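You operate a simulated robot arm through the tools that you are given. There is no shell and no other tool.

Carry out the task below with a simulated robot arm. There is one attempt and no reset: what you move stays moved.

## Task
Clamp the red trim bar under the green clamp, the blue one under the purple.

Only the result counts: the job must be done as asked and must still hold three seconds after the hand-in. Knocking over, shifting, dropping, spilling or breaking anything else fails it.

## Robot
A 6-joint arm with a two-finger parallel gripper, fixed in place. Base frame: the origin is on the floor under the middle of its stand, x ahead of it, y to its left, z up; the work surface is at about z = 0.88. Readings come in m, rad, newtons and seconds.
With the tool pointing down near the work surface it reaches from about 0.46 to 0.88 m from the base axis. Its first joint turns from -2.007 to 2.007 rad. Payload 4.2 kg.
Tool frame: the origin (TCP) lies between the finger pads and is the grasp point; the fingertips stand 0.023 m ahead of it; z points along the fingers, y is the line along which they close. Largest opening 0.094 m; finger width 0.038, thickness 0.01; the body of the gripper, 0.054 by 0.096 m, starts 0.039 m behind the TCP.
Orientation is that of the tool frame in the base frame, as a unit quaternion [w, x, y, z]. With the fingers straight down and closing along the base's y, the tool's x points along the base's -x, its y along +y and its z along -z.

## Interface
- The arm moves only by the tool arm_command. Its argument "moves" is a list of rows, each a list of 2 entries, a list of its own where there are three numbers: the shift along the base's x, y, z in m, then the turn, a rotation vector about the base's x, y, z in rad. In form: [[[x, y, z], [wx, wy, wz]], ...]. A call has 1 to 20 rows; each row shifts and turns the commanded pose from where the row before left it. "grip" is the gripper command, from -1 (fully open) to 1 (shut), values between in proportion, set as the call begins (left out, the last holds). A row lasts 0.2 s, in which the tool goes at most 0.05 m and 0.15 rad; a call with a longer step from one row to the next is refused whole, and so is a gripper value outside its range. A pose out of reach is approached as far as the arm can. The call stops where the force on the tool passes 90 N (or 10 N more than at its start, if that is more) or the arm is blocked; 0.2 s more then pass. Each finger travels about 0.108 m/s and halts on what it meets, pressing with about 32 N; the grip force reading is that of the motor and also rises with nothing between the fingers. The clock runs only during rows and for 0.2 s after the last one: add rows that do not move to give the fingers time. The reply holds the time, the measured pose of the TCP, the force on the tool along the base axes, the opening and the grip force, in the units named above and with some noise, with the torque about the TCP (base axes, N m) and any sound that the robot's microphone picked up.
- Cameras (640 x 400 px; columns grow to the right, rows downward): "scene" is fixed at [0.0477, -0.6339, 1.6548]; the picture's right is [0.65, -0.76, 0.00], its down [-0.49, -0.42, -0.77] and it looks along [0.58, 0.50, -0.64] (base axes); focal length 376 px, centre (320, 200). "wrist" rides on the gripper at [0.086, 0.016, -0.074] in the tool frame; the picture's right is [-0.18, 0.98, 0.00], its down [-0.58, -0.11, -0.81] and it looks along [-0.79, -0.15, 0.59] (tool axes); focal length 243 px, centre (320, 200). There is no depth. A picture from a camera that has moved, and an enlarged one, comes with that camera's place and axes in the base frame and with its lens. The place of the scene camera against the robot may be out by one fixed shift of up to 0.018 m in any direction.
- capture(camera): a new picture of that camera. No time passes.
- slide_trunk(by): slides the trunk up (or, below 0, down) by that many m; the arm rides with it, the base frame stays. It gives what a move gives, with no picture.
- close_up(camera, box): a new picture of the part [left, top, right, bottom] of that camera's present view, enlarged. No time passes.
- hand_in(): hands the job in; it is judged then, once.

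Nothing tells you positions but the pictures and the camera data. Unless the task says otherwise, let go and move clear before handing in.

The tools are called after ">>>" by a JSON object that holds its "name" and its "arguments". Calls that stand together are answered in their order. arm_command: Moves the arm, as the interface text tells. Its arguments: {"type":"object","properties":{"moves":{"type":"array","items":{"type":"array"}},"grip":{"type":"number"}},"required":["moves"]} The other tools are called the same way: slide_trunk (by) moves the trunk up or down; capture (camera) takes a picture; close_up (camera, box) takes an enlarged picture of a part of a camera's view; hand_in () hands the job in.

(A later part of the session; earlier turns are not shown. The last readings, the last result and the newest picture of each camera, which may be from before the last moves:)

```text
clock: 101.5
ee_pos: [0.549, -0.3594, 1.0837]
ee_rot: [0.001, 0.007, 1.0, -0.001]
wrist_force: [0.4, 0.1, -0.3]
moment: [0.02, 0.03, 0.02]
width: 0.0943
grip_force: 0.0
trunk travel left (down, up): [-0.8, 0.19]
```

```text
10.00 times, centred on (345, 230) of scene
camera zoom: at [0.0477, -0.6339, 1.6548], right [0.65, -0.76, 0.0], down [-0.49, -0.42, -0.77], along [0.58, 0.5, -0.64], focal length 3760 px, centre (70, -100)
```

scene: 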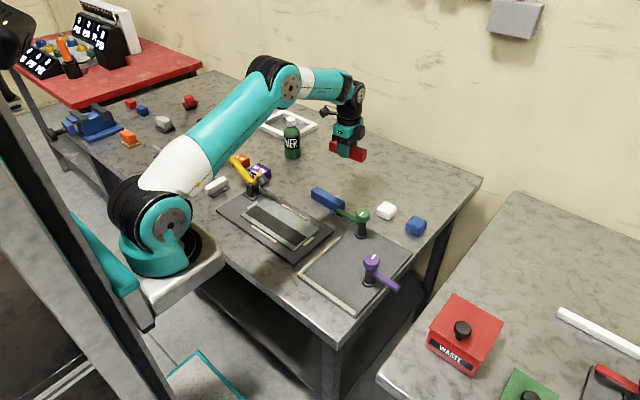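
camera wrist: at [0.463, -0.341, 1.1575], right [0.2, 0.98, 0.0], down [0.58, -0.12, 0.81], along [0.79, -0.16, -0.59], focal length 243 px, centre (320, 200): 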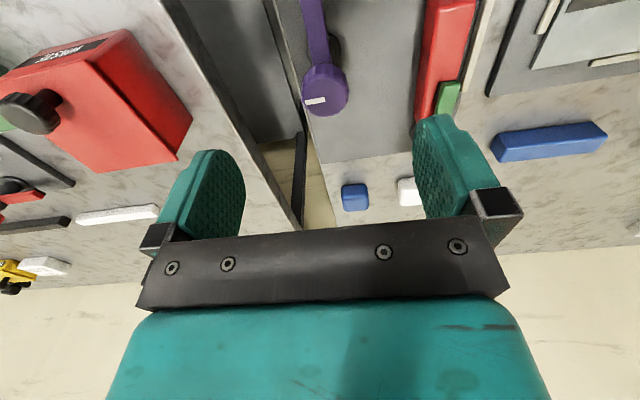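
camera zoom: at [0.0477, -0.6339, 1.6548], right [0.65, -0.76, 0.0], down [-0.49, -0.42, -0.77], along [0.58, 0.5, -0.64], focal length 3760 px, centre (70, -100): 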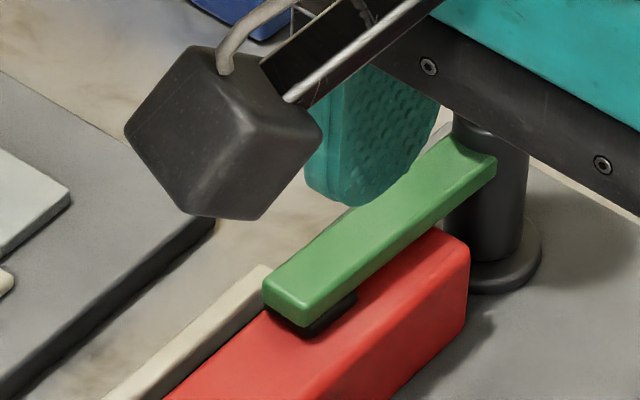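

No change in height. The purple arm has to be reopened anyway for the blue bar, so I'll swing it back and then turn past its open position to see what happens there.

>>> {"name": "arm_command", "arguments": {"moves": [[[0.01, 0, 0], [0, 0, -0.14]], [[0.0105, 0, 0], [0, 0, -0.14]], [[0, 0, 0], [0, 0, -0.14]], [[0, 0, 0], [0, 0, -0.14]], [[0, 0, 0], [0, 0, -0.14]], [[0, 0, 0], [0, 0, -0.14]], [[0, 0, 0], [0, 0, -0.14]], [[0, 0, -0.04], [0, 0, -0.14]], [[0, 0, -0.04], [0, 0, -0.1]], [[0, 0, -0.029], [0, 0, 0]], [[0, 0, 0], [0, 0, 0]]], "grip": -1}}

>>> {"name": "arm_command", "arguments": {"moves": [[[0, 0, 0], [0, 0, 0]], [[0, 0, 0], [0, 0, 0]], [[0, 0, 0], [0, 0, 0]]], "grip": 1}}

>>> {"name": "capture", "arguments": {"camera": "wrist"}}

```text
clock: 103.9
ee_pos: [0.5686, -0.3593, 0.9748]
ee_rot: [0.001, 0.579, 0.815, 0.0]
wrist_force: [0.0, 0.7, 0.3]
moment: [0.01, -0.01, -0.01]
width: 0.094
grip_force: 0.1
trunk travel left (down, up): [-0.8, 0.19]
```

```text
clock: 104.7
ee_pos: [0.5701, -0.3593, 0.9747]
ee_rot: [0.001, 0.578, 0.816, -0.001]
wrist_force: [7.4, 1.7, -1.7]
moment: [0.11, 0.11, -0.05]
width: 0.0379
grip_force: 45.2
trunk travel left (down, up): [-0.8, 0.19]
```

```text
taken
camera wrist: at [0.5568, -0.2713, 1.0482], right [0.99, 0.15, 0.0], down [0.09, -0.58, 0.81], along [0.12, -0.8, -0.59], focal length 243 px, centre (320, 200)
```

wrist: 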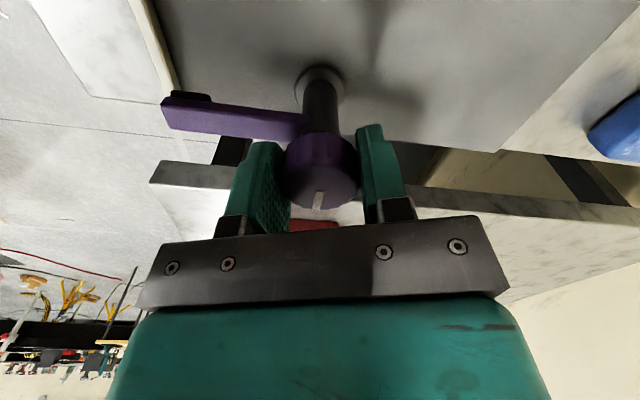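

>>> {"name": "arm_command", "arguments": {"moves": [[[0.0007, 0, 0], [0, 0, 0.14]], [[0, 0, 0], [0, 0, 0.14]], [[0, 0, 0], [0, 0, 0.14]], [[0, 0, 0], [0, 0, 0.14]], [[0, 0, 0], [0, 0, 0.14]], [[0, 0, 0], [0, 0, 0.14]], [[0, 0, 0], [0, 0, 0.14]], [[0, 0, 0], [0, 0, 0.14]], [[0, 0, 0], [0, 0, 0.14]], [[0, 0, 0], [0, 0, 0.14]], [[0, 0, 0], [0, 0, 0.14]], [[0, 0, 0], [0, 0, 0]]]}}

>>> {"name": "arm_command", "arguments": {"moves": [[[0, 0, 0], [0, 0, 0.1]], [[0, 0, 0], [0, 0, 0]]]}}

>>> {"name": "arm_command", "arguments": {"moves": [[[0, 0, 0], [0, 0, 0.1]], [[0, 0, 0], [0, 0, 0]]]}}

>>> {"name": "arm_command", "arguments": {"moves": [[[0, 0, 0], [0, 0, 0.1]], [[0, 0, 0], [0, 0, 0]]]}}

>>> {"name": "close_up", "arguments": {"camera": "scene", "box": [345, 245, 405, 295]}}

```text
clock: 107.3
ee_pos: [0.5701, -0.3591, 0.9744]
ee_rot: [-0.001, -0.152, 0.988, 0.0]
wrist_force: [-6.0, -3.5, -7.1]
moment: [-0.47, 0.24, 0.03]
width: 0.0375
grip_force: 45.5
trunk travel left (down, up): [-0.8, 0.19]
```

```text
clock: 107.9
ee_pos: [0.5716, -0.3593, 0.9735]
ee_rot: [0.001, -0.201, 0.98, 0.001]
wrist_force: [-1.5, -2.6, -6.0]
moment: [0.24, 0.12, -0.49]
width: 0.0376
grip_force: 45.3
trunk travel left (down, up): [-0.8, 0.19]
```

```text
clock: 108.5
ee_pos: [0.5711, -0.358, 0.9748]
ee_rot: [0.001, -0.25, 0.968, 0.0]
wrist_force: [0.9, -0.1, -3.1]
moment: [0.26, -0.16, -0.16]
width: 0.0375
grip_force: 45.2
trunk travel left (down, up): [-0.8, 0.19]
```

```text
clock: 109.1
ee_pos: [0.5711, -0.3593, 0.9751]
ee_rot: [0.001, -0.297, 0.955, 0.0]
wrist_force: [0.5, -0.5, -0.9]
moment: [-0.07, 0.13, -0.94]
width: 0.0371
grip_force: 44.9
trunk travel left (down, up): [-0.8, 0.19]
```

```text
8.00 times, centred on (375, 270) of scene
camera zoom: at [0.0477, -0.6339, 1.6548], right [0.65, -0.76, 0.0], down [-0.49, -0.42, -0.77], along [0.58, 0.5, -0.64], focal length 3008 px, centre (-120, -360)
```

zoom: 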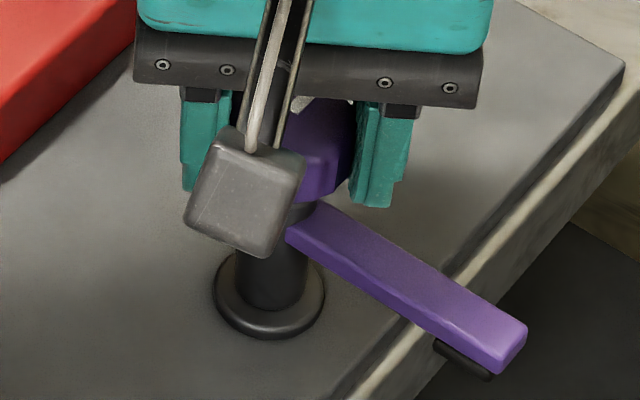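

Purple also has a hard stop at open, so each clamp is simply a quarter-turn swing: open stop to closed stop (-x), with no vertical travel. I'll let go here with purple fully open and fetch the blue bar.

>>> {"name": "arm_command", "arguments": {"moves": [[[0, 0, 0], [0, 0, 0]], [[0, 0, 0], [0, 0, 0]], [[0, 0, 0.04], [0, 0, 0]], [[0, 0, 0.04], [0, 0, 0]], [[0, 0, 0.03], [0, 0, 0]], [[0, 0, 0], [0, 0, 0]]], "grip": -1}}

>>> {"name": "capture", "arguments": {"camera": "scene"}}

>>> {"name": "close_up", "arguments": {"camera": "scene", "box": [290, 180, 430, 320]}}

```text
clock: 110.5
ee_pos: [0.5709, -0.3598, 1.0855]
ee_rot: [0.001, -0.297, 0.955, 0.0]
wrist_force: [1.1, -0.2, 0.5]
moment: [0.0, 0.01, 0.0]
width: 0.0941
grip_force: 0.0
trunk travel left (down, up): [-0.8, 0.19]
```

```text
taken
```

scene: 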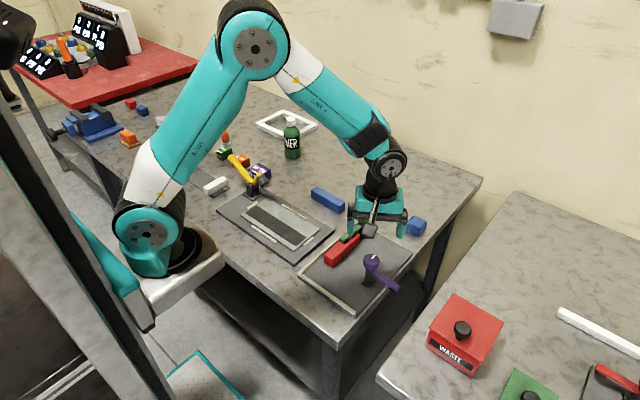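

```text
2.86 times, centred on (360, 250) of scene
camera zoom: at [0.0477, -0.6339, 1.6548], right [0.65, -0.76, 0.0], down [-0.49, -0.42, -0.77], along [0.58, 0.5, -0.64], focal length 1074 px, centre (206, 57)
```

zoom: 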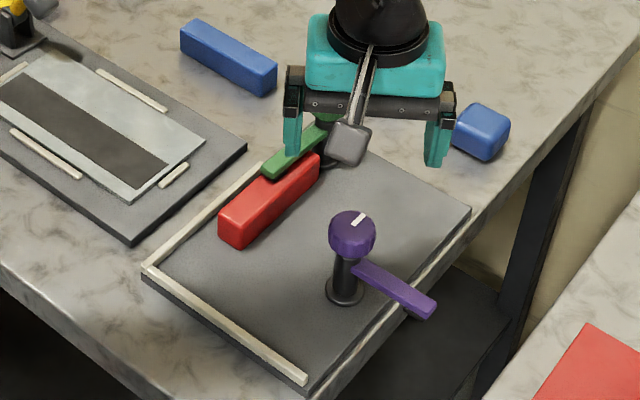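

Now moving over to the blue bar; I'll grip it towards its +y end so the gripper clears the purple knob when placing.

>>> {"name": "arm_command", "arguments": {"moves": [[[0.01083, 0.01913, 0], [0, 0, -0.1377]], [[0.01083, 0.01913, 0], [0, 0, -0.1377]], [[0.01083, 0.01913, 0], [0, 0, -0.1377]], [[0.01083, 0.01913, 0], [0, 0, -0.1377]], [[0.01083, 0.01913, 0], [0, 0, -0.1377]], [[0.01083, 0.01913, 0], [0, 0, -0.1377]], [[0.01083, 0.01913, 0], [0, 0, -0.1377]], [[0.01083, 0.01913, 0], [0, 0, -0.1377]], [[0.01083, 0.01913, 0], [0, 0, -0.1377]], [[0.01083, 0.01913, 0], [0, 0, -0.1377]], [[0.01083, 0.01913, 0], [0, 0, -0.1377]], [[0.01083, 0.01913, 0], [0, 0, -0.1377]], [[0.01083, 0.01913, 0], [0, 0, -0.1377]], [[0.01083, 0.01913, 0], [0, 0, -0.1377]], [[0.01083, 0.01913, 0], [0, 0, -0.1377]], [[0.01083, 0.01913, -0.03], [0, 0, -0.1377]], [[0, 0, -0.04], [0, 0, 0]], [[0, 0, 0], [0, 0, 0]]], "grip": -1}}

>>> {"name": "capture", "arguments": {"camera": "wrist"}}

>>> {"name": "capture", "arguments": {"camera": "scene"}}

```text
clock: 114.3
ee_pos: [0.7438, -0.0529, 1.0143]
ee_rot: [0.002, 0.717, 0.697, 0.0]
wrist_force: [-0.3, 0.0, -0.5]
moment: [-0.02, 0.0, 0.03]
width: 0.0941
grip_force: 0.1
trunk travel left (down, up): [-0.8, 0.19]
```

```text
taken
camera wrist: at [0.7625, 0.0339, 1.0887], right [0.98, -0.21, 0.0], down [-0.13, -0.58, 0.81], along [-0.17, -0.79, -0.59], focal length 243 px, centre (320, 200)
```

wrist: 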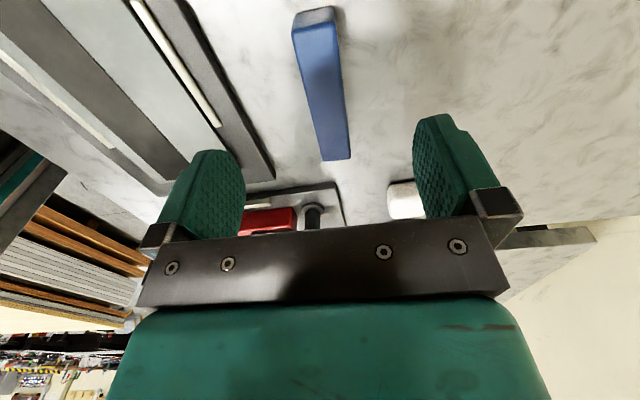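

```text
taken
```

scene: 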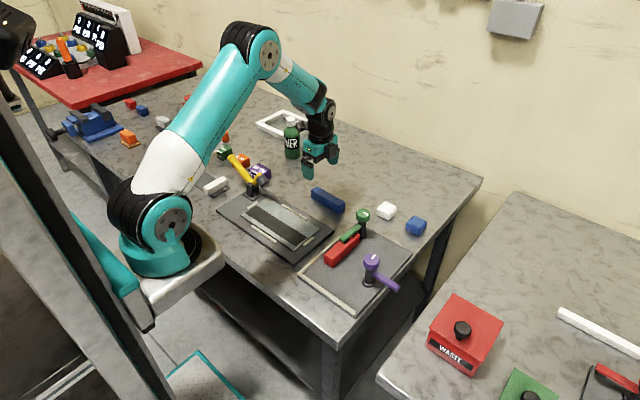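

Aligned to within a few millimetres. I'll descend to a slightly higher grip, with tips at about z 0.893, so the fingers will clear the fence later, and grasp.

>>> {"name": "arm_command", "arguments": {"moves": [[[0.0022, -0.001, -0.04], [0, 0, -0.012]], [[0, 0, -0.04], [0, 0, 0]], [[0, 0, -0.0188], [0, 0, 0]], [[0, 0, 0], [0, 0, 0]]], "grip": -1}}

>>> {"name": "arm_command", "arguments": {"moves": [[[0, 0, 0], [0, 0, 0]], [[0, 0, 0], [0, 0, 0]], [[0, 0, 0], [0, 0, 0]]], "grip": 1}}

>>> {"name": "capture", "arguments": {"camera": "wrist"}}

```text
clock: 115.3
ee_pos: [0.7444, -0.0537, 0.9165]
ee_rot: [0.001, 0.721, 0.693, 0.0]
wrist_force: [0.0, 0.7, 0.5]
moment: [0.0, 0.01, -0.03]
width: 0.0943
grip_force: 0.1
trunk travel left (down, up): [-0.8, 0.19]
```

```text
clock: 116.1
ee_pos: [0.7466, -0.0549, 0.9165]
ee_rot: [0.001, 0.721, 0.693, 0.0]
wrist_force: [-0.3, 0.0, 0.1]
moment: [0.07, 0.01, 0.01]
width: 0.0297
grip_force: 32.1
trunk travel left (down, up): [-0.8, 0.19]
```

```text
taken
camera wrist: at [0.7656, 0.0326, 0.9901], right [0.97, -0.22, 0.0], down [-0.13, -0.58, 0.81], along [-0.18, -0.79, -0.59], focal length 243 px, centre (320, 200)
```

wrist: 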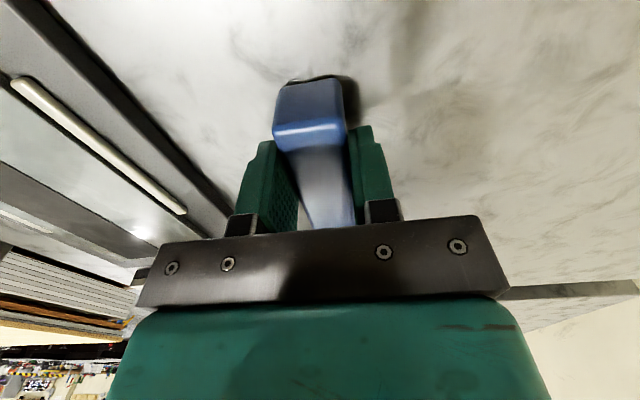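

Firm grip on the blue bar. Lifting it well clear of everything.

>>> {"name": "arm_command", "arguments": {"moves": [[[0, 0, 0.02], [0, 0, 0]], [[0, 0, 0.03], [0, 0, 0]], [[0, 0, 0.04], [0, 0, 0]], [[0, 0, 0.04], [0, 0, 0]], [[0, 0, 0.02], [0, 0, 0]], [[0, 0, 0], [0, 0, 0]]]}}

>>> {"name": "capture", "arguments": {"camera": "scene"}}

```text
clock: 117.5
ee_pos: [0.7446, -0.0559, 1.0658]
ee_rot: [0.0, 0.721, 0.693, -0.001]
wrist_force: [0.1, 0.0, -1.0]
moment: [0.05, 0.01, -0.02]
width: 0.0295
grip_force: 32.2
trunk travel left (down, up): [-0.8, 0.19]
```

```text
taken
```

scene: 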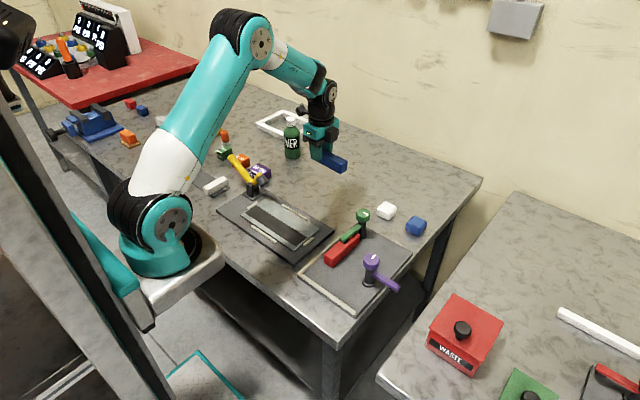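

>>> {"name": "arm_command", "arguments": {"moves": [[[-0.02038, -0.02088, 0], [0, 0, 0.0033]], [[-0.02038, -0.02088, 0], [0, 0, 0.0033]], [[-0.02038, -0.02088, 0], [0, 0, 0.0033]], [[-0.02038, -0.02088, 0], [0, 0, 0.0033]], [[-0.02038, -0.02088, 0], [0, 0, 0.0033]], [[-0.02038, -0.02088, 0], [0, 0, 0.0033]], [[-0.02038, -0.02088, 0], [0, 0, 0.0033]], [[-0.02038, -0.02088, 0], [0, 0, 0.0033]], [[-0.02038, -0.02088, 0], [0, 0, 0.0033]], [[-0.02038, -0.02088, 0], [0, 0, 0.0033]], [[-0.02038, -0.02088, 0], [0, 0, 0.0033]], [[-0.02038, -0.02088, 0], [0, 0, 0.0033]], [[0, 0, 0], [0, 0, 0]]]}}

>>> {"name": "capture", "arguments": {"camera": "wrist"}}

>>> {"name": "close_up", "arguments": {"camera": "scene", "box": [280, 190, 420, 330]}}

```text
clock: 120.3
ee_pos: [0.5011, -0.3056, 1.0651]
ee_rot: [0.001, 0.707, 0.707, 0.0]
wrist_force: [0.0, 1.1, -1.1]
moment: [0.01, 0.01, -0.02]
width: 0.03
grip_force: 31.8
trunk travel left (down, up): [-0.8, 0.19]
```

```text
taken
camera wrist: at [0.5168, -0.2182, 1.1393], right [0.98, -0.18, 0.0], down [-0.11, -0.58, 0.81], along [-0.15, -0.79, -0.59], focal length 243 px, centre (320, 200)
```

wrist: 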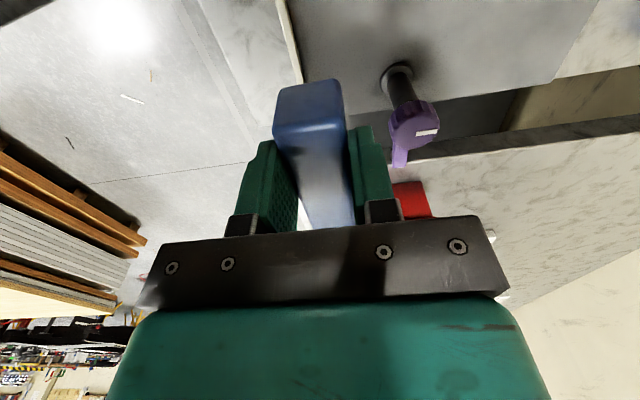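

```text
2.86 times, centred on (350, 260) of scene
camera zoom: at [0.0477, -0.6339, 1.6548], right [0.65, -0.76, 0.0], down [-0.49, -0.42, -0.77], along [0.58, 0.5, -0.64], focal length 1074 px, centre (234, 29)
```

zoom: 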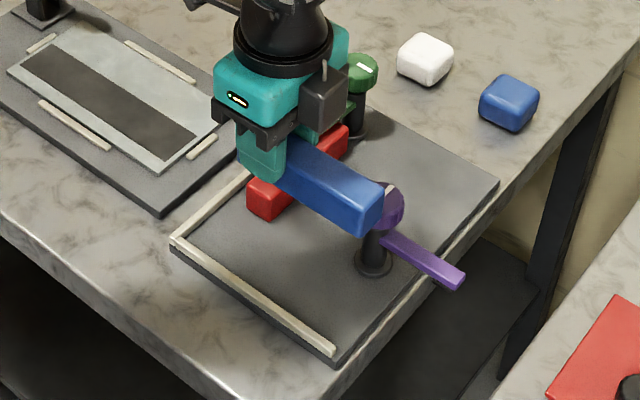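

>>> {"name": "close_up", "arguments": {"camera": "wrist", "box": [250, 0, 450, 120]}}

```text
3.20 times, centred on (350, 60) of wrist
camera zoom: at [0.5168, -0.2182, 1.1393], right [0.98, -0.18, 0.0], down [-0.11, -0.58, 0.81], along [-0.15, -0.79, -0.59], focal length 776 px, centre (224, 648)
```

zoom: 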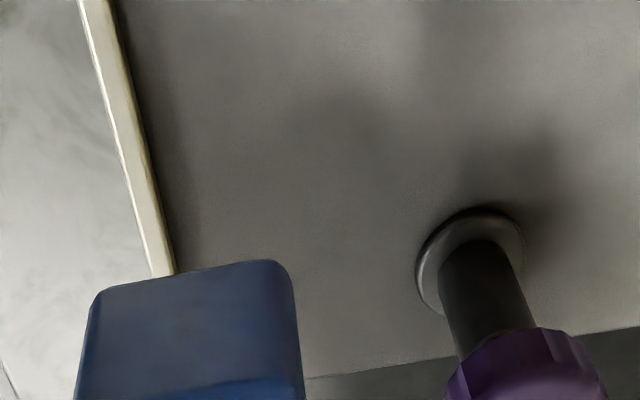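

I want the front rail's height before lowering a finger beside it, so I'll zoom the scene camera on the rail ends.

>>> {"name": "close_up", "arguments": {"camera": "scene", "box": [340, 290, 380, 320]}}

>>> {"name": "close_up", "arguments": {"camera": "scene", "box": [280, 250, 340, 300]}}

```text
13.33 times, centred on (360, 305) of scene
camera zoom: at [0.0477, -0.6339, 1.6548], right [0.65, -0.76, 0.0], down [-0.49, -0.42, -0.77], along [0.58, 0.5, -0.64], focal length 5013 px, centre (-213, -1200)
```

zoom: 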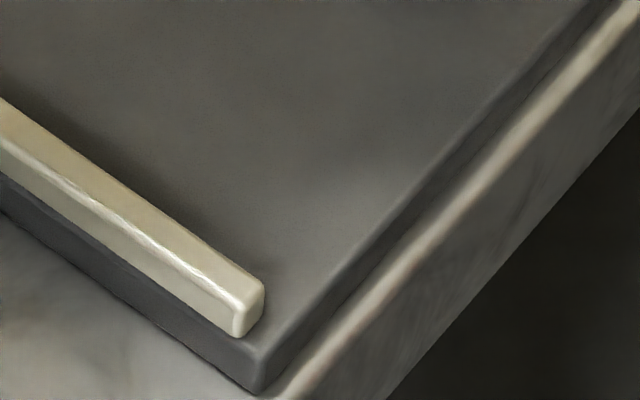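

```text
8.00 times, centred on (310, 275) of scene
camera zoom: at [0.0477, -0.6339, 1.6548], right [0.65, -0.76, 0.0], down [-0.49, -0.42, -0.77], along [0.58, 0.5, -0.64], focal length 3008 px, centre (400, -400)
```

zoom: 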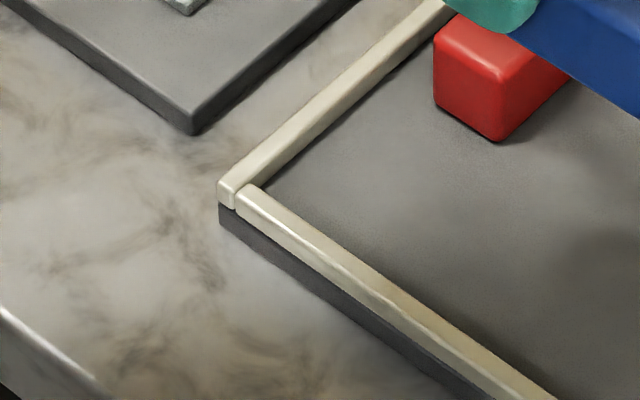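

The rails are about 7–8 mm tall (tops ≈0.900), so fingertips at 0.906 will pass above them. I'll lower the blue bar just behind the front rail.

>>> {"name": "arm_command", "arguments": {"moves": [[[-0.0071, -0.001, -0.02], [0, 0, 0]], [[0, 0, -0.04], [0, 0, 0]], [[0, 0, -0.04], [0, 0, 0]], [[0, 0, -0.02], [0, 0, 0]], [[0, 0, -0.009], [0, 0, 0]], [[0, 0, 0], [0, 0, 0]]]}}

>>> {"name": "capture", "arguments": {"camera": "wrist"}}

>>> {"name": "close_up", "arguments": {"camera": "scene", "box": [290, 210, 410, 320]}}

```text
clock: 121.7
ee_pos: [0.4944, -0.3073, 0.9372]
ee_rot: [0.001, 0.707, 0.707, -0.001]
wrist_force: [0.4, -0.8, -1.0]
moment: [0.04, 0.01, 0.02]
width: 0.0293
grip_force: 31.5
trunk travel left (down, up): [-0.8, 0.19]
```

```text
taken
camera wrist: at [0.5102, -0.2199, 1.01], right [0.98, -0.18, 0.0], down [-0.11, -0.58, 0.81], along [-0.15, -0.79, -0.59], focal length 243 px, centre (320, 200)
```

wrist: 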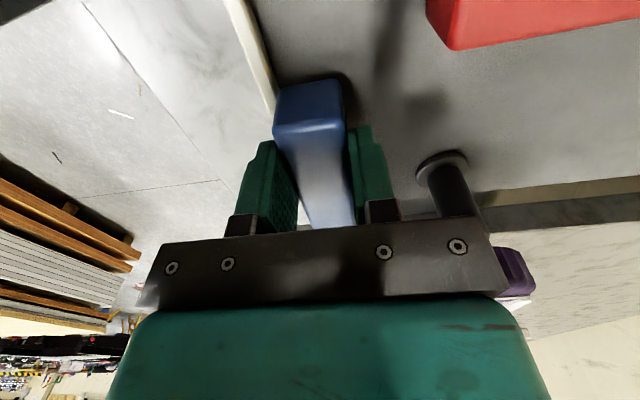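

```text
3.64 times, centred on (350, 265) of scene
camera zoom: at [0.0477, -0.6339, 1.6548], right [0.65, -0.76, 0.0], down [-0.49, -0.42, -0.77], along [0.58, 0.5, -0.64], focal length 1367 px, centre (211, -36)
```

zoom: 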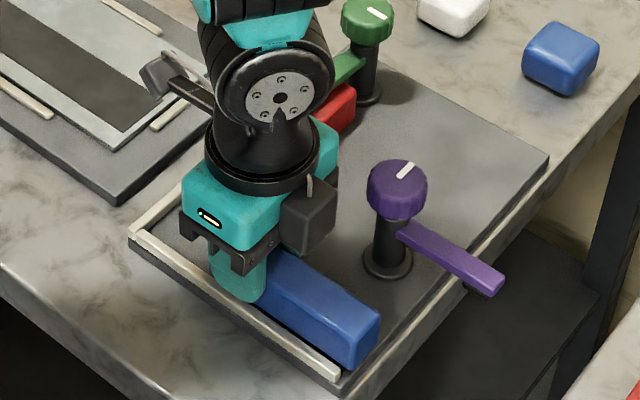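

The blue bar is above its spot, just behind the rail and short of the plate edge. Lowering to contact.

>>> {"name": "arm_command", "arguments": {"moves": [[[0, 0, -0.003], [0, 0, 0]], [[0, 0, -0.002], [0, 0, 0]], [[0, 0, 0], [0, 0, 0]]]}}

>>> {"name": "arm_command", "arguments": {"moves": [[[0, 0, -0.001], [0, 0, 0]], [[0, 0, -0.001], [0, 0, 0]], [[0, 0, 0], [0, 0, 0]]]}}

```text
clock: 122.5
ee_pos: [0.4926, -0.307, 0.931]
ee_rot: [0.001, 0.707, 0.707, 0.0]
wrist_force: [-0.6, -0.3, -1.5]
moment: [0.02, -0.01, -0.02]
width: 0.0293
grip_force: 31.8
trunk travel left (down, up): [-0.8, 0.19]
```

```text
clock: 123.3
ee_pos: [0.4945, -0.3079, 0.9293]
ee_rot: [0.0, 0.707, 0.707, 0.0]
wrist_force: [-0.7, -0.7, -0.9]
moment: [-0.01, 0.02, 0.01]
width: 0.0296
grip_force: 31.7
trunk travel left (down, up): [-0.8, 0.19]
```

>>> {"name": "arm_command", "arguments": {"moves": [[[0, 0, -0.001], [0, 0, 0]], [[0, 0, 0], [0, 0, 0]]]}}

>>> {"name": "arm_command", "arguments": {"moves": [[[0, 0, -0.001], [0, 0, 0]], [[0, 0, 0], [0, 0, 0]]]}}

```text
clock: 123.9
ee_pos: [0.4937, -0.3065, 0.9294]
ee_rot: [0.001, 0.707, 0.707, -0.001]
wrist_force: [0.1, 0.5, -1.2]
moment: [0.03, 0.0, -0.02]
width: 0.0294
grip_force: 31.9
trunk travel left (down, up): [-0.8, 0.19]
```

```text
clock: 124.5
ee_pos: [0.4933, -0.3066, 0.9286]
ee_rot: [0.001, 0.708, 0.706, -0.002]
wrist_force: [-0.1, -1.2, 7.1]
moment: [0.1, 0.03, 0.01]
width: 0.0298
grip_force: 32.5
trunk travel left (down, up): [-0.8, 0.19]
```

Contact at 7 N. Opening slightly and rising straight up.

>>> {"name": "arm_command", "arguments": {"moves": [[[0, 0, 0], [0, 0, 0]], [[0, 0, 0], [0, 0, 0]], [[0, 0, 0], [0, 0, 0]]], "grip": 0.2}}

>>> {"name": "arm_command", "arguments": {"moves": [[[0, 0, 0.015], [0, 0, 0]], [[0, 0, 0.03], [0, 0, 0]], [[0, 0, 0.04], [0, 0, 0]], [[0, 0, 0.04], [0, 0, 0]], [[0, 0, 0.02], [0, 0, 0]], [[0, 0, 0], [0, 0, 0]]]}}

>>> {"name": "capture", "arguments": {"camera": "wrist"}}

>>> {"name": "close_up", "arguments": {"camera": "scene", "box": [290, 210, 410, 320]}}

```text
clock: 125.3
ee_pos: [0.4935, -0.3073, 0.9274]
ee_rot: [0.001, 0.707, 0.707, 0.0]
wrist_force: [0.0, 0.5, -0.5]
moment: [-0.01, 0.0, -0.01]
width: 0.0375
grip_force: 0.2
trunk travel left (down, up): [-0.8, 0.19]
```

```text
clock: 126.7
ee_pos: [0.494, -0.307, 1.0734]
ee_rot: [0.001, 0.707, 0.707, -0.001]
wrist_force: [-0.3, 0.2, 0.5]
moment: [-0.01, 0.03, 0.03]
width: 0.0377
grip_force: 0.0
trunk travel left (down, up): [-0.8, 0.19]
```

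```text
taken
camera wrist: at [0.5098, -0.2191, 1.1465], right [0.98, -0.18, 0.0], down [-0.11, -0.58, 0.81], along [-0.15, -0.79, -0.59], focal length 243 px, centre (320, 200)
```

wrist: 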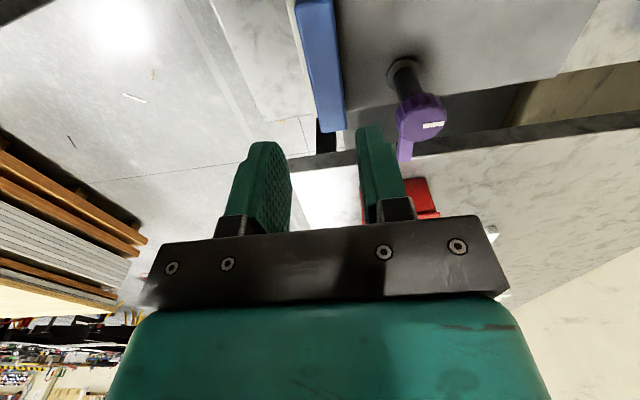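

```text
3.64 times, centred on (350, 265) of scene
camera zoom: at [0.0477, -0.6339, 1.6548], right [0.65, -0.76, 0.0], down [-0.49, -0.42, -0.77], along [0.58, 0.5, -0.64], focal length 1367 px, centre (211, -36)
```

zoom: 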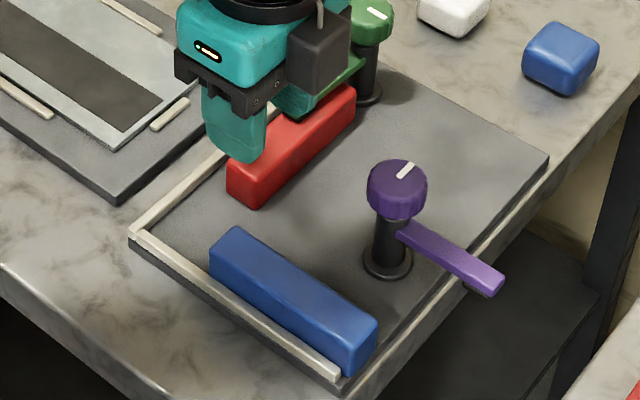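

The blue bar sits flat behind the front rail. Next I'll swing the purple arm over it: to the knob, tool at neutral yaw.

>>> {"name": "arm_command", "arguments": {"moves": [[[0.007, -0.0048, 0], [0, 0, 0.1428]], [[0.007, -0.0048, 0], [0, 0, 0.1428]], [[0.007, -0.0048, 0], [0, 0, 0.1428]], [[0.007, -0.0048, 0], [0, 0, 0.1428]], [[0.007, -0.0048, 0], [0, 0, 0.1428]], [[0.007, -0.0048, 0], [0, 0, 0.1428]], [[0.007, -0.0048, 0], [0, 0, 0.1428]], [[0.007, -0.0048, 0], [0, 0, 0.1428]], [[0.007, -0.0048, 0], [0, 0, 0.1428]], [[0.007, -0.0048, 0], [0, 0, 0.1428]], [[0.0065, -0.0045, 0], [0, 0, 0.1428]], [[0, 0, 0], [0, 0, 0]]], "grip": -1}}

>>> {"name": "arm_command", "arguments": {"moves": [[[0, 0, -0.04], [0, 0, 0]], [[0, 0, -0.04], [0, 0, 0]], [[0, 0, -0.0185], [0, 0, 0]], [[0, 0, 0], [0, 0, 0]]]}}

>>> {"name": "arm_command", "arguments": {"moves": [[[0, 0, 0], [0, 0, 0]], [[0, 0, 0], [0, 0, 0]], [[0, 0, 0], [0, 0, 0]]], "grip": 1}}

```text
clock: 129.3
ee_pos: [0.5692, -0.3601, 1.0723]
ee_rot: [0.001, 0.0, 1.0, 0.0]
wrist_force: [0.5, 0.0, 0.9]
moment: [-0.01, -0.01, -0.07]
width: 0.0939
grip_force: 0.0
trunk travel left (down, up): [-0.8, 0.19]
```

```text
clock: 130.3
ee_pos: [0.5698, -0.3599, 0.9735]
ee_rot: [0.001, 0.001, 1.0, 0.0]
wrist_force: [0.7, 0.0, 0.9]
moment: [-0.01, -0.02, -0.05]
width: 0.0937
grip_force: 0.0
trunk travel left (down, up): [-0.8, 0.19]
```

```text
clock: 131.1
ee_pos: [0.57, -0.3604, 0.9733]
ee_rot: [0.002, 0.001, 1.0, 0.0]
wrist_force: [-0.9, 0.4, -1.5]
moment: [0.2, -0.16, -0.02]
width: 0.0378
grip_force: 45.0
trunk travel left (down, up): [-0.8, 0.19]
```

Well centred. Swinging clockwise most of the way, then I'll check the pad against the bar top before overlapping.

>>> {"name": "arm_command", "arguments": {"moves": [[[0, 0, 0], [0, 0, -0.14]], [[0, 0, 0], [0, 0, -0.14]], [[0, 0, 0], [0, 0, -0.14]], [[0, 0, 0], [0, 0, -0.14]], [[0, 0, 0], [0, 0, -0.14]], [[0, 0, 0], [0, 0, -0.14]], [[0, 0, 0], [0, 0, 0]]]}}

>>> {"name": "close_up", "arguments": {"camera": "scene", "box": [330, 240, 410, 310]}}

```text
clock: 132.7
ee_pos: [0.5706, -0.3605, 0.9737]
ee_rot: [0.0, 0.41, 0.912, 0.0]
wrist_force: [-1.1, -4.6, -12.5]
moment: [-0.56, -0.81, -0.04]
width: 0.0379
grip_force: 46.0
trunk travel left (down, up): [-0.8, 0.19]
```

```text
5.71 times, centred on (370, 275) of scene
camera zoom: at [0.0477, -0.6339, 1.6548], right [0.65, -0.76, 0.0], down [-0.49, -0.42, -0.77], along [0.58, 0.5, -0.64], focal length 2149 px, centre (34, -229)
```

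zoom: 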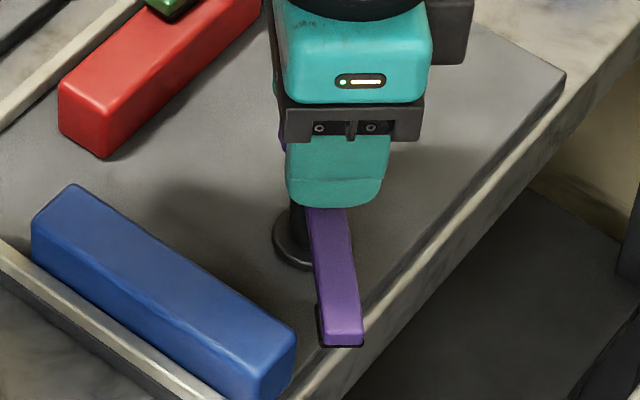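

>>> {"name": "arm_command", "arguments": {"moves": [[[0, 0, 0], [0, 0, -0.1]], [[0, 0, 0], [0, 0, -0.1]], [[0, 0, 0], [0, 0, 0]]]}}

>>> {"name": "close_up", "arguments": {"camera": "scene", "box": [330, 250, 400, 310]}}

```text
clock: 133.5
ee_pos: [0.5706, -0.3598, 0.9737]
ee_rot: [-0.001, 0.497, 0.868, 0.0]
wrist_force: [-2.6, -5.6, -10.7]
moment: [-0.52, -0.67, -0.07]
width: 0.0377
grip_force: 44.8
trunk travel left (down, up): [-0.8, 0.19]
```

```text
6.67 times, centred on (365, 280) of scene
camera zoom: at [0.0477, -0.6339, 1.6548], right [0.65, -0.76, 0.0], down [-0.49, -0.42, -0.77], along [0.58, 0.5, -0.64], focal length 2507 px, centre (20, -333)
```

zoom: 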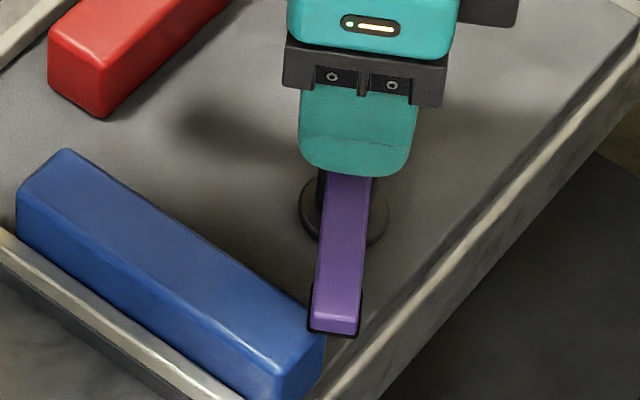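

>>> {"name": "arm_command", "arguments": {"moves": [[[0, 0, 0], [0, 0, -0.06]], [[0, 0, 0], [0, 0, -0.06]], [[0, 0, 0], [0, 0, 0]]]}}

>>> {"name": "close_up", "arguments": {"camera": "scene", "box": [330, 250, 400, 310]}}

```text
clock: 134.3
ee_pos: [0.57, -0.3601, 0.9735]
ee_rot: [0.0, 0.549, 0.836, -0.001]
wrist_force: [-2.4, -6.2, -12.1]
moment: [-0.01, -0.44, -0.07]
width: 0.0377
grip_force: 45.0
trunk travel left (down, up): [-0.8, 0.19]
```

```text
6.67 times, centred on (365, 280) of scene
camera zoom: at [0.0477, -0.6339, 1.6548], right [0.65, -0.76, 0.0], down [-0.49, -0.42, -0.77], along [0.58, 0.5, -0.64], focal length 2507 px, centre (20, -333)
```

zoom: 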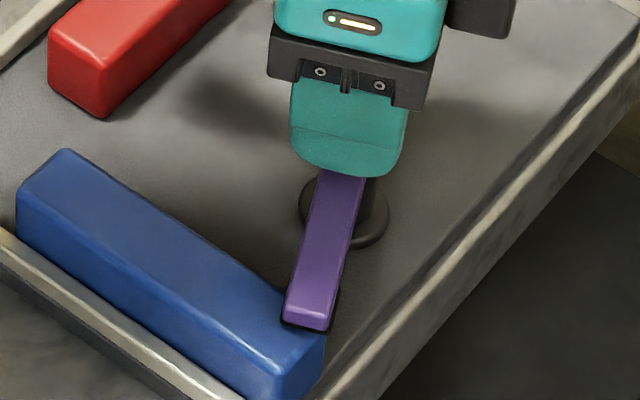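

No resistance and the bar hasn't shifted. Continuing to the closed stop.

>>> {"name": "arm_command", "arguments": {"moves": [[[0, 0, 0], [0, 0, -0.07]], [[0, 0, 0], [0, 0, -0.07]], [[0, 0, 0], [0, 0, 0]]]}}

>>> {"name": "arm_command", "arguments": {"moves": [[[0, 0, 0], [0, 0, -0.07]], [[0, 0, 0], [0, 0, -0.07]], [[0, 0, 0], [0, 0, 0]]]}}

>>> {"name": "close_up", "arguments": {"camera": "scene", "box": [320, 250, 390, 310]}}

>>> {"name": "arm_command", "arguments": {"moves": [[[0, 0, 0], [0, 0, -0.07]], [[0, 0, 0], [0, 0, -0.07]], [[0, 0, 0], [0, 0, 0]]]}}

>>> {"name": "close_up", "arguments": {"camera": "scene", "box": [320, 250, 390, 310]}}

```text
clock: 135.1
ee_pos: [0.5701, -0.3591, 0.9737]
ee_rot: [0.0, 0.606, 0.796, 0.0]
wrist_force: [-3.4, -2.6, -10.6]
moment: [-0.15, -0.29, -0.01]
width: 0.0379
grip_force: 45.0
trunk travel left (down, up): [-0.8, 0.19]
```

```text
clock: 135.9
ee_pos: [0.5702, -0.3592, 0.9755]
ee_rot: [0.0, 0.66, 0.751, 0.0]
wrist_force: [-0.8, -4.5, -8.6]
moment: [1.03, 0.02, -0.03]
width: 0.0377
grip_force: 45.3
trunk travel left (down, up): [-0.8, 0.19]
```

```text
6.67 times, centred on (355, 280) of scene
camera zoom: at [0.0477, -0.6339, 1.6548], right [0.65, -0.76, 0.0], down [-0.49, -0.42, -0.77], along [0.58, 0.5, -0.64], focal length 2507 px, centre (87, -333)
```

zoom: 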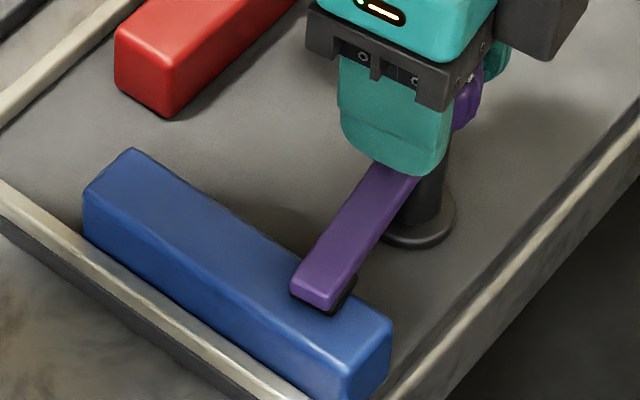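

```text
clock: 136.7
ee_pos: [0.5699, -0.3588, 0.9735]
ee_rot: [0.0, 0.711, 0.703, -0.001]
wrist_force: [-3.2, -1.9, -12.1]
moment: [0.07, -0.26, 0.57]
width: 0.0378
grip_force: 45.3
trunk travel left (down, up): [-0.8, 0.19]
```

```text
6.67 times, centred on (355, 280) of scene
camera zoom: at [0.0477, -0.6339, 1.6548], right [0.65, -0.76, 0.0], down [-0.49, -0.42, -0.77], along [0.58, 0.5, -0.64], focal length 2507 px, centre (87, -333)
```

zoom: 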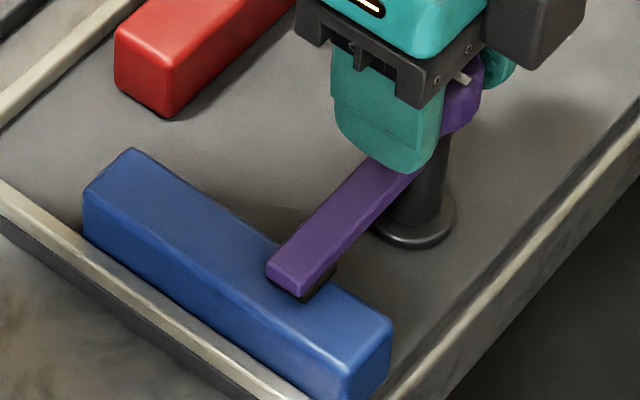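

The purple arm is at its closed stop (0.57 N·m) with the pad over the blue bar. I'll let go without pressing, rise, and look.

>>> {"name": "arm_command", "arguments": {"moves": [[[0, 0, -0.0008], [0, 0, 0]], [[0, 0, 0], [0, 0, 0]]]}}

>>> {"name": "arm_command", "arguments": {"moves": [[[0, 0, 0], [0, 0, 0]], [[0, 0, 0], [0, 0, 0]], [[0, 0, 0.04], [0, 0, 0]], [[0, 0, 0.04], [0, 0, 0]], [[0, 0, 0.03], [0, 0, 0]], [[0, 0, 0], [0, 0, 0]]], "grip": -1}}

>>> {"name": "capture", "arguments": {"camera": "wrist"}}

>>> {"name": "close_up", "arguments": {"camera": "scene", "box": [300, 200, 410, 310]}}

```text
clock: 137.3
ee_pos: [0.5712, -0.3599, 0.9746]
ee_rot: [0.001, 0.711, 0.703, 0.0]
wrist_force: [-0.8, -3.8, 0.3]
moment: [0.98, 0.51, 0.11]
width: 0.0377
grip_force: 45.1
trunk travel left (down, up): [-0.8, 0.19]
```

```text
clock: 138.7
ee_pos: [0.57, -0.3586, 1.0854]
ee_rot: [0.0, 0.711, 0.703, -0.001]
wrist_force: [-0.3, -0.2, 0.7]
moment: [-0.01, 0.01, 0.0]
width: 0.0943
grip_force: 0.0
trunk travel left (down, up): [-0.8, 0.19]
```

```text
taken
camera wrist: at [0.5875, -0.2718, 1.1588], right [0.98, -0.19, 0.0], down [-0.11, -0.58, 0.81], along [-0.16, -0.79, -0.59], focal length 243 px, centre (320, 200)
```

wrist: 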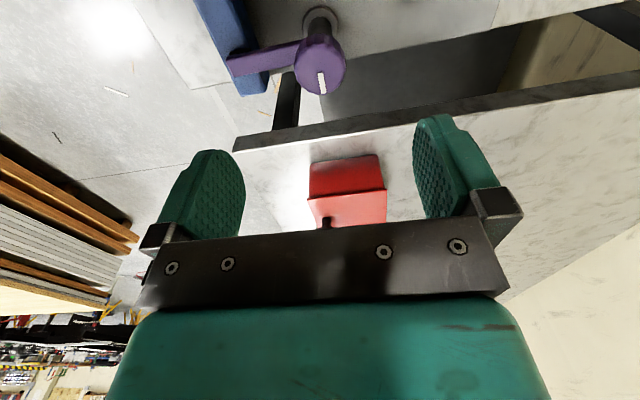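

```text
3.64 times, centred on (355, 255) of scene
camera zoom: at [0.0477, -0.6339, 1.6548], right [0.65, -0.76, 0.0], down [-0.49, -0.42, -0.77], along [0.58, 0.5, -0.64], focal length 1367 px, centre (193, 0)
```

zoom: 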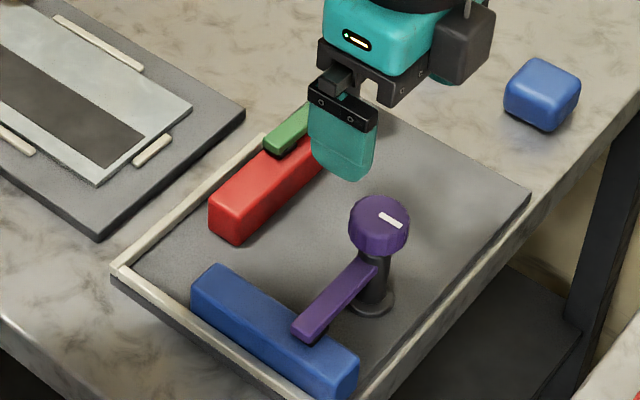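

Purple is holding over the blue bar. Next I'll return to green, which is a few degrees off its stop, and close it properly.

>>> {"name": "arm_command", "arguments": {"moves": [[[0.0134, 0.0121, 0], [0, 0, 0.131]], [[0.0134, 0.0121, 0], [0, 0, 0.131]], [[0.0134, 0.0121, 0], [0, 0, 0.131]], [[0.0134, 0.0121, 0], [0, 0, 0.131]], [[0.0134, 0.0121, 0], [0, 0, 0.131]], [[0.0134, 0.0121, 0], [0, 0, 0.131]], [[0.0134, 0.0121, 0], [0, 0, 0.131]], [[0.0134, 0.0121, 0], [0, 0, 0.131]], [[0.0133, 0.0121, 0], [0, 0, 0.131]], [[0, 0, 0], [0, 0, 0]]], "grip": -1}}

>>> {"name": "capture", "arguments": {"camera": "wrist"}}

>>> {"name": "close_up", "arguments": {"camera": "wrist", "box": [240, 0, 400, 140]}}

```text
clock: 140.9
ee_pos: [0.6914, -0.249, 1.0839]
ee_rot: [0.0, 0.198, 0.98, 0.0]
wrist_force: [-0.1, 0.4, -0.1]
moment: [0.0, -0.02, 0.03]
width: 0.094
grip_force: 0.1
trunk travel left (down, up): [-0.8, 0.19]
```

```text
taken
camera wrist: at [0.6177, -0.2005, 1.1575], right [0.55, 0.83, 0.0], down [0.49, -0.33, 0.81], along [0.67, -0.45, -0.59], focal length 243 px, centre (320, 200)
```

wrist: 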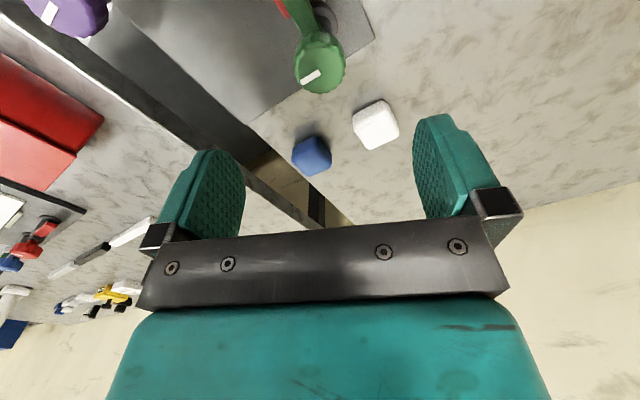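

```text
2.86 times, centred on (320, 70) of wrist
camera zoom: at [0.6177, -0.2005, 1.1575], right [0.55, 0.83, 0.0], down [0.49, -0.33, 0.81], along [0.67, -0.45, -0.59], focal length 693 px, centre (320, 571)
```

zoom: 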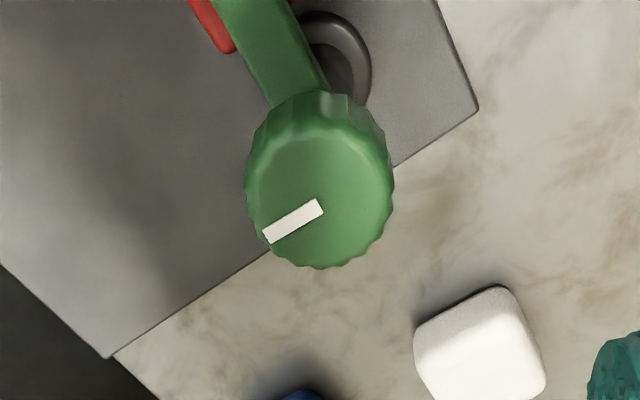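

>>> {"name": "arm_command", "arguments": {"moves": [[[-0.0008, -0.0005, -0.04], [0, 0, 0]], [[0, 0, -0.04], [0, 0, 0]], [[0, 0, -0.0294], [0, 0, 0]], [[0, 0, 0], [0, 0, 0]]]}}

>>> {"name": "arm_command", "arguments": {"moves": [[[0, 0, 0], [0, 0, 0]], [[0, 0, 0], [0, 0, 0]], [[0, 0, 0], [0, 0, 0]]], "grip": 1}}

>>> {"name": "arm_command", "arguments": {"moves": [[[0, 0, 0], [0, 0, 0.03]], [[0, 0, 0], [0, 0, 0]]]}}

>>> {"name": "arm_command", "arguments": {"moves": [[[0, 0, 0], [0, 0, 0.03]], [[0, 0, 0], [0, 0, 0]]]}}

>>> {"name": "arm_command", "arguments": {"moves": [[[0, 0, 0], [0, 0, 0.03]], [[0, 0, 0], [0, 0, 0]]]}}

```text
clock: 141.9
ee_pos: [0.6886, -0.2502, 0.9741]
ee_rot: [0.002, 0.2, 0.98, 0.0]
wrist_force: [0.1, -0.5, 0.8]
moment: [0.02, -0.02, 0.01]
width: 0.0941
grip_force: 0.1
trunk travel left (down, up): [-0.8, 0.19]
```

```text
clock: 142.7
ee_pos: [0.6907, -0.2494, 0.9756]
ee_rot: [0.001, 0.199, 0.98, 0.0]
wrist_force: [1.1, 3.5, -1.6]
moment: [-0.27, -0.22, -0.04]
width: 0.0376
grip_force: 44.9
trunk travel left (down, up): [-0.8, 0.19]
```

```text
clock: 143.3
ee_pos: [0.69, -0.2501, 0.9745]
ee_rot: [0.001, 0.184, 0.983, 0.0]
wrist_force: [2.0, 5.6, -1.2]
moment: [-0.24, 0.05, 0.03]
width: 0.0377
grip_force: 44.3
trunk travel left (down, up): [-0.8, 0.19]
```

```text
clock: 143.9
ee_pos: [0.6899, -0.2499, 0.9742]
ee_rot: [0.002, 0.169, 0.986, -0.001]
wrist_force: [4.0, 6.8, 1.2]
moment: [0.4, 0.4, -0.44]
width: 0.0377
grip_force: 45.1
trunk travel left (down, up): [-0.8, 0.19]
```

```text
clock: 144.5
ee_pos: [0.6912, -0.2503, 0.9746]
ee_rot: [0.002, 0.155, 0.988, 0.0]
wrist_force: [6.8, 8.5, 2.1]
moment: [0.26, -0.17, -0.42]
width: 0.0379
grip_force: 45.3
trunk travel left (down, up): [-0.8, 0.19]
```

Green is at its stop again. While I hold it, a quick check for any upward travel of the knob with a gentle pull.

>>> {"name": "arm_command", "arguments": {"moves": [[[0, 0, 0.001], [0, 0, 0]], [[0, 0, 0], [0, 0, 0]]]}}

>>> {"name": "arm_command", "arguments": {"moves": [[[0, 0, 0.001], [0, 0, 0]], [[0, 0, 0], [0, 0, 0]]]}}

>>> {"name": "close_up", "arguments": {"camera": "scene", "box": [320, 200, 380, 250]}}

```text
clock: 145.1
ee_pos: [0.6911, -0.2501, 0.9751]
ee_rot: [0.002, 0.155, 0.988, 0.0]
wrist_force: [9.8, 7.8, -8.6]
moment: [-0.01, -1.42, 0.02]
width: 0.0376
grip_force: 45.0
trunk travel left (down, up): [-0.8, 0.19]
```

```text
clock: 145.7
ee_pos: [0.6893, -0.25, 0.9744]
ee_rot: [-0.001, 0.153, 0.988, 0.0]
wrist_force: [14.5, 9.8, -24.7]
moment: [0.06, -1.05, 0.04]
width: 0.0377
grip_force: 45.3
trunk travel left (down, up): [-0.8, 0.19]
```

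```text
8.00 times, centred on (350, 225) of scene
camera zoom: at [0.0477, -0.6339, 1.6548], right [0.65, -0.76, 0.0], down [-0.49, -0.42, -0.77], along [0.58, 0.5, -0.64], focal length 3008 px, centre (80, 0)
```

zoom: 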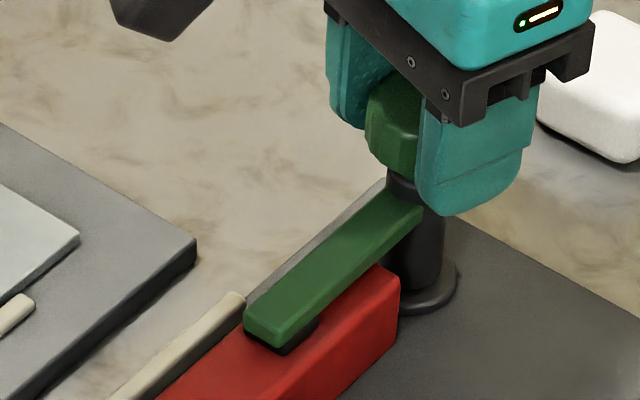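

There's no vertical travel in either direction, so this clamp is purely a swing-over hold-down. I'll relax, release the knob and rise.

>>> {"name": "arm_command", "arguments": {"moves": [[[0, 0, -0.001], [0, 0, 0.02]], [[0, 0, -0.0007], [0, 0, 0.02]], [[0, 0, 0], [0, 0, 0]]]}}

>>> {"name": "arm_command", "arguments": {"moves": [[[0, 0, 0], [0, 0, 0]], [[0, 0, 0], [0, 0, 0]], [[0, 0, 0.04], [0, 0, 0]], [[0, 0, 0.04], [0, 0, 0]], [[0, 0, 0.03], [0, 0, 0]], [[0, 0, 0], [0, 0, 0]]], "grip": -1}}

>>> {"name": "close_up", "arguments": {"camera": "scene", "box": [300, 200, 410, 310]}}

>>> {"name": "close_up", "arguments": {"camera": "wrist", "box": [240, 0, 400, 140]}}

```text
clock: 146.5
ee_pos: [0.6904, -0.2505, 0.9756]
ee_rot: [0.0, 0.134, 0.991, 0.0]
wrist_force: [9.3, 14.0, -1.8]
moment: [0.31, 1.1, 0.04]
width: 0.0376
grip_force: 45.1
trunk travel left (down, up): [-0.8, 0.19]
```

```text
clock: 147.9
ee_pos: [0.6888, -0.2508, 1.0835]
ee_rot: [0.001, 0.136, 0.991, 0.0]
wrist_force: [-1.2, 0.8, 0.4]
moment: [-0.03, -0.05, -0.01]
width: 0.0941
grip_force: 0.0
trunk travel left (down, up): [-0.8, 0.19]
```

```text
3.64 times, centred on (355, 255) of scene
camera zoom: at [0.0477, -0.6339, 1.6548], right [0.65, -0.76, 0.0], down [-0.49, -0.42, -0.77], along [0.58, 0.5, -0.64], focal length 1367 px, centre (193, 0)
```

zoom: 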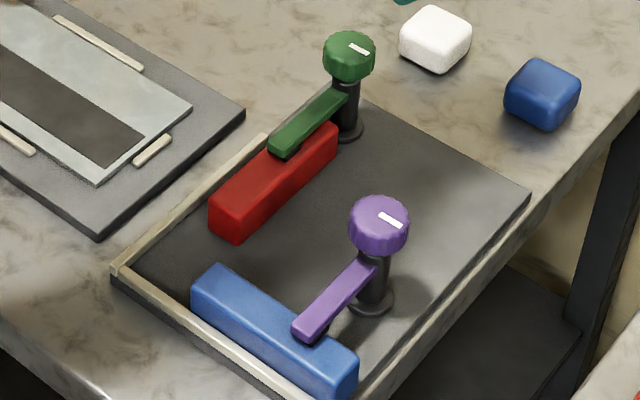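

```text
2.86 times, centred on (320, 70) of wrist
camera zoom: at [0.6102, -0.2111, 1.1582], right [0.44, 0.9, 0.0], down [0.53, -0.26, 0.81], along [0.72, -0.36, -0.59], focal length 693 px, centre (320, 571)
```

zoom: 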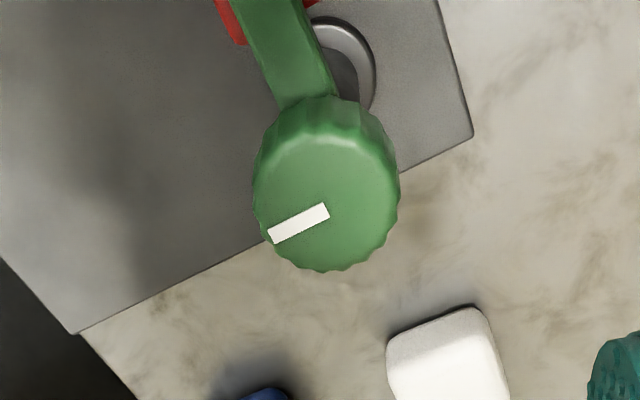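

Both arms are closed over their bars. I'll compare the purple clamp's height now, with the bar under it, against the earlier closed picture without a bar.

>>> {"name": "close_up", "arguments": {"camera": "scene", "box": [345, 245, 405, 295]}}

>>> {"name": "close_up", "arguments": {"camera": "scene", "box": [330, 260, 370, 295]}}

>>> {"name": "close_up", "arguments": {"camera": "scene", "box": [325, 215, 365, 250]}}

```text
8.00 times, centred on (375, 270) of scene
camera zoom: at [0.0477, -0.6339, 1.6548], right [0.65, -0.76, 0.0], down [-0.49, -0.42, -0.77], along [0.58, 0.5, -0.64], focal length 3008 px, centre (-120, -360)
```

zoom: 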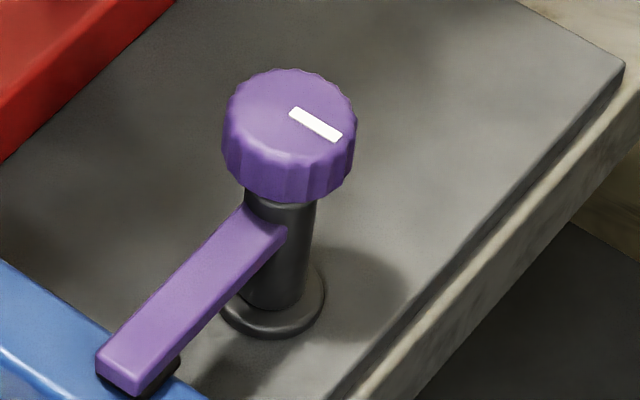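

```text
11.43 times, centred on (350, 278) of scene
camera zoom: at [0.0477, -0.6339, 1.6548], right [0.65, -0.76, 0.0], down [-0.49, -0.42, -0.77], along [0.58, 0.5, -0.64], focal length 4297 px, centre (-23, -686)
```

zoom: 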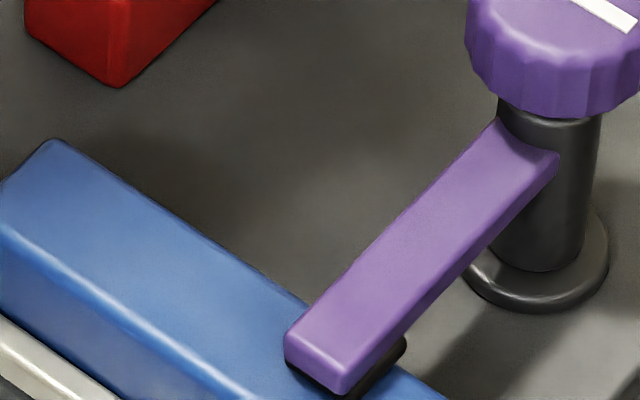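

```text
11.43 times, centred on (345, 232) of scene
camera zoom: at [0.0477, -0.6339, 1.6548], right [0.65, -0.76, 0.0], down [-0.49, -0.42, -0.77], along [0.58, 0.5, -0.64], focal length 4297 px, centre (34, -171)
```

zoom: 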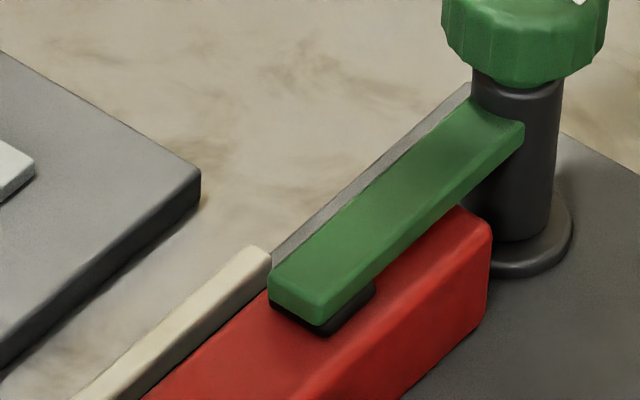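

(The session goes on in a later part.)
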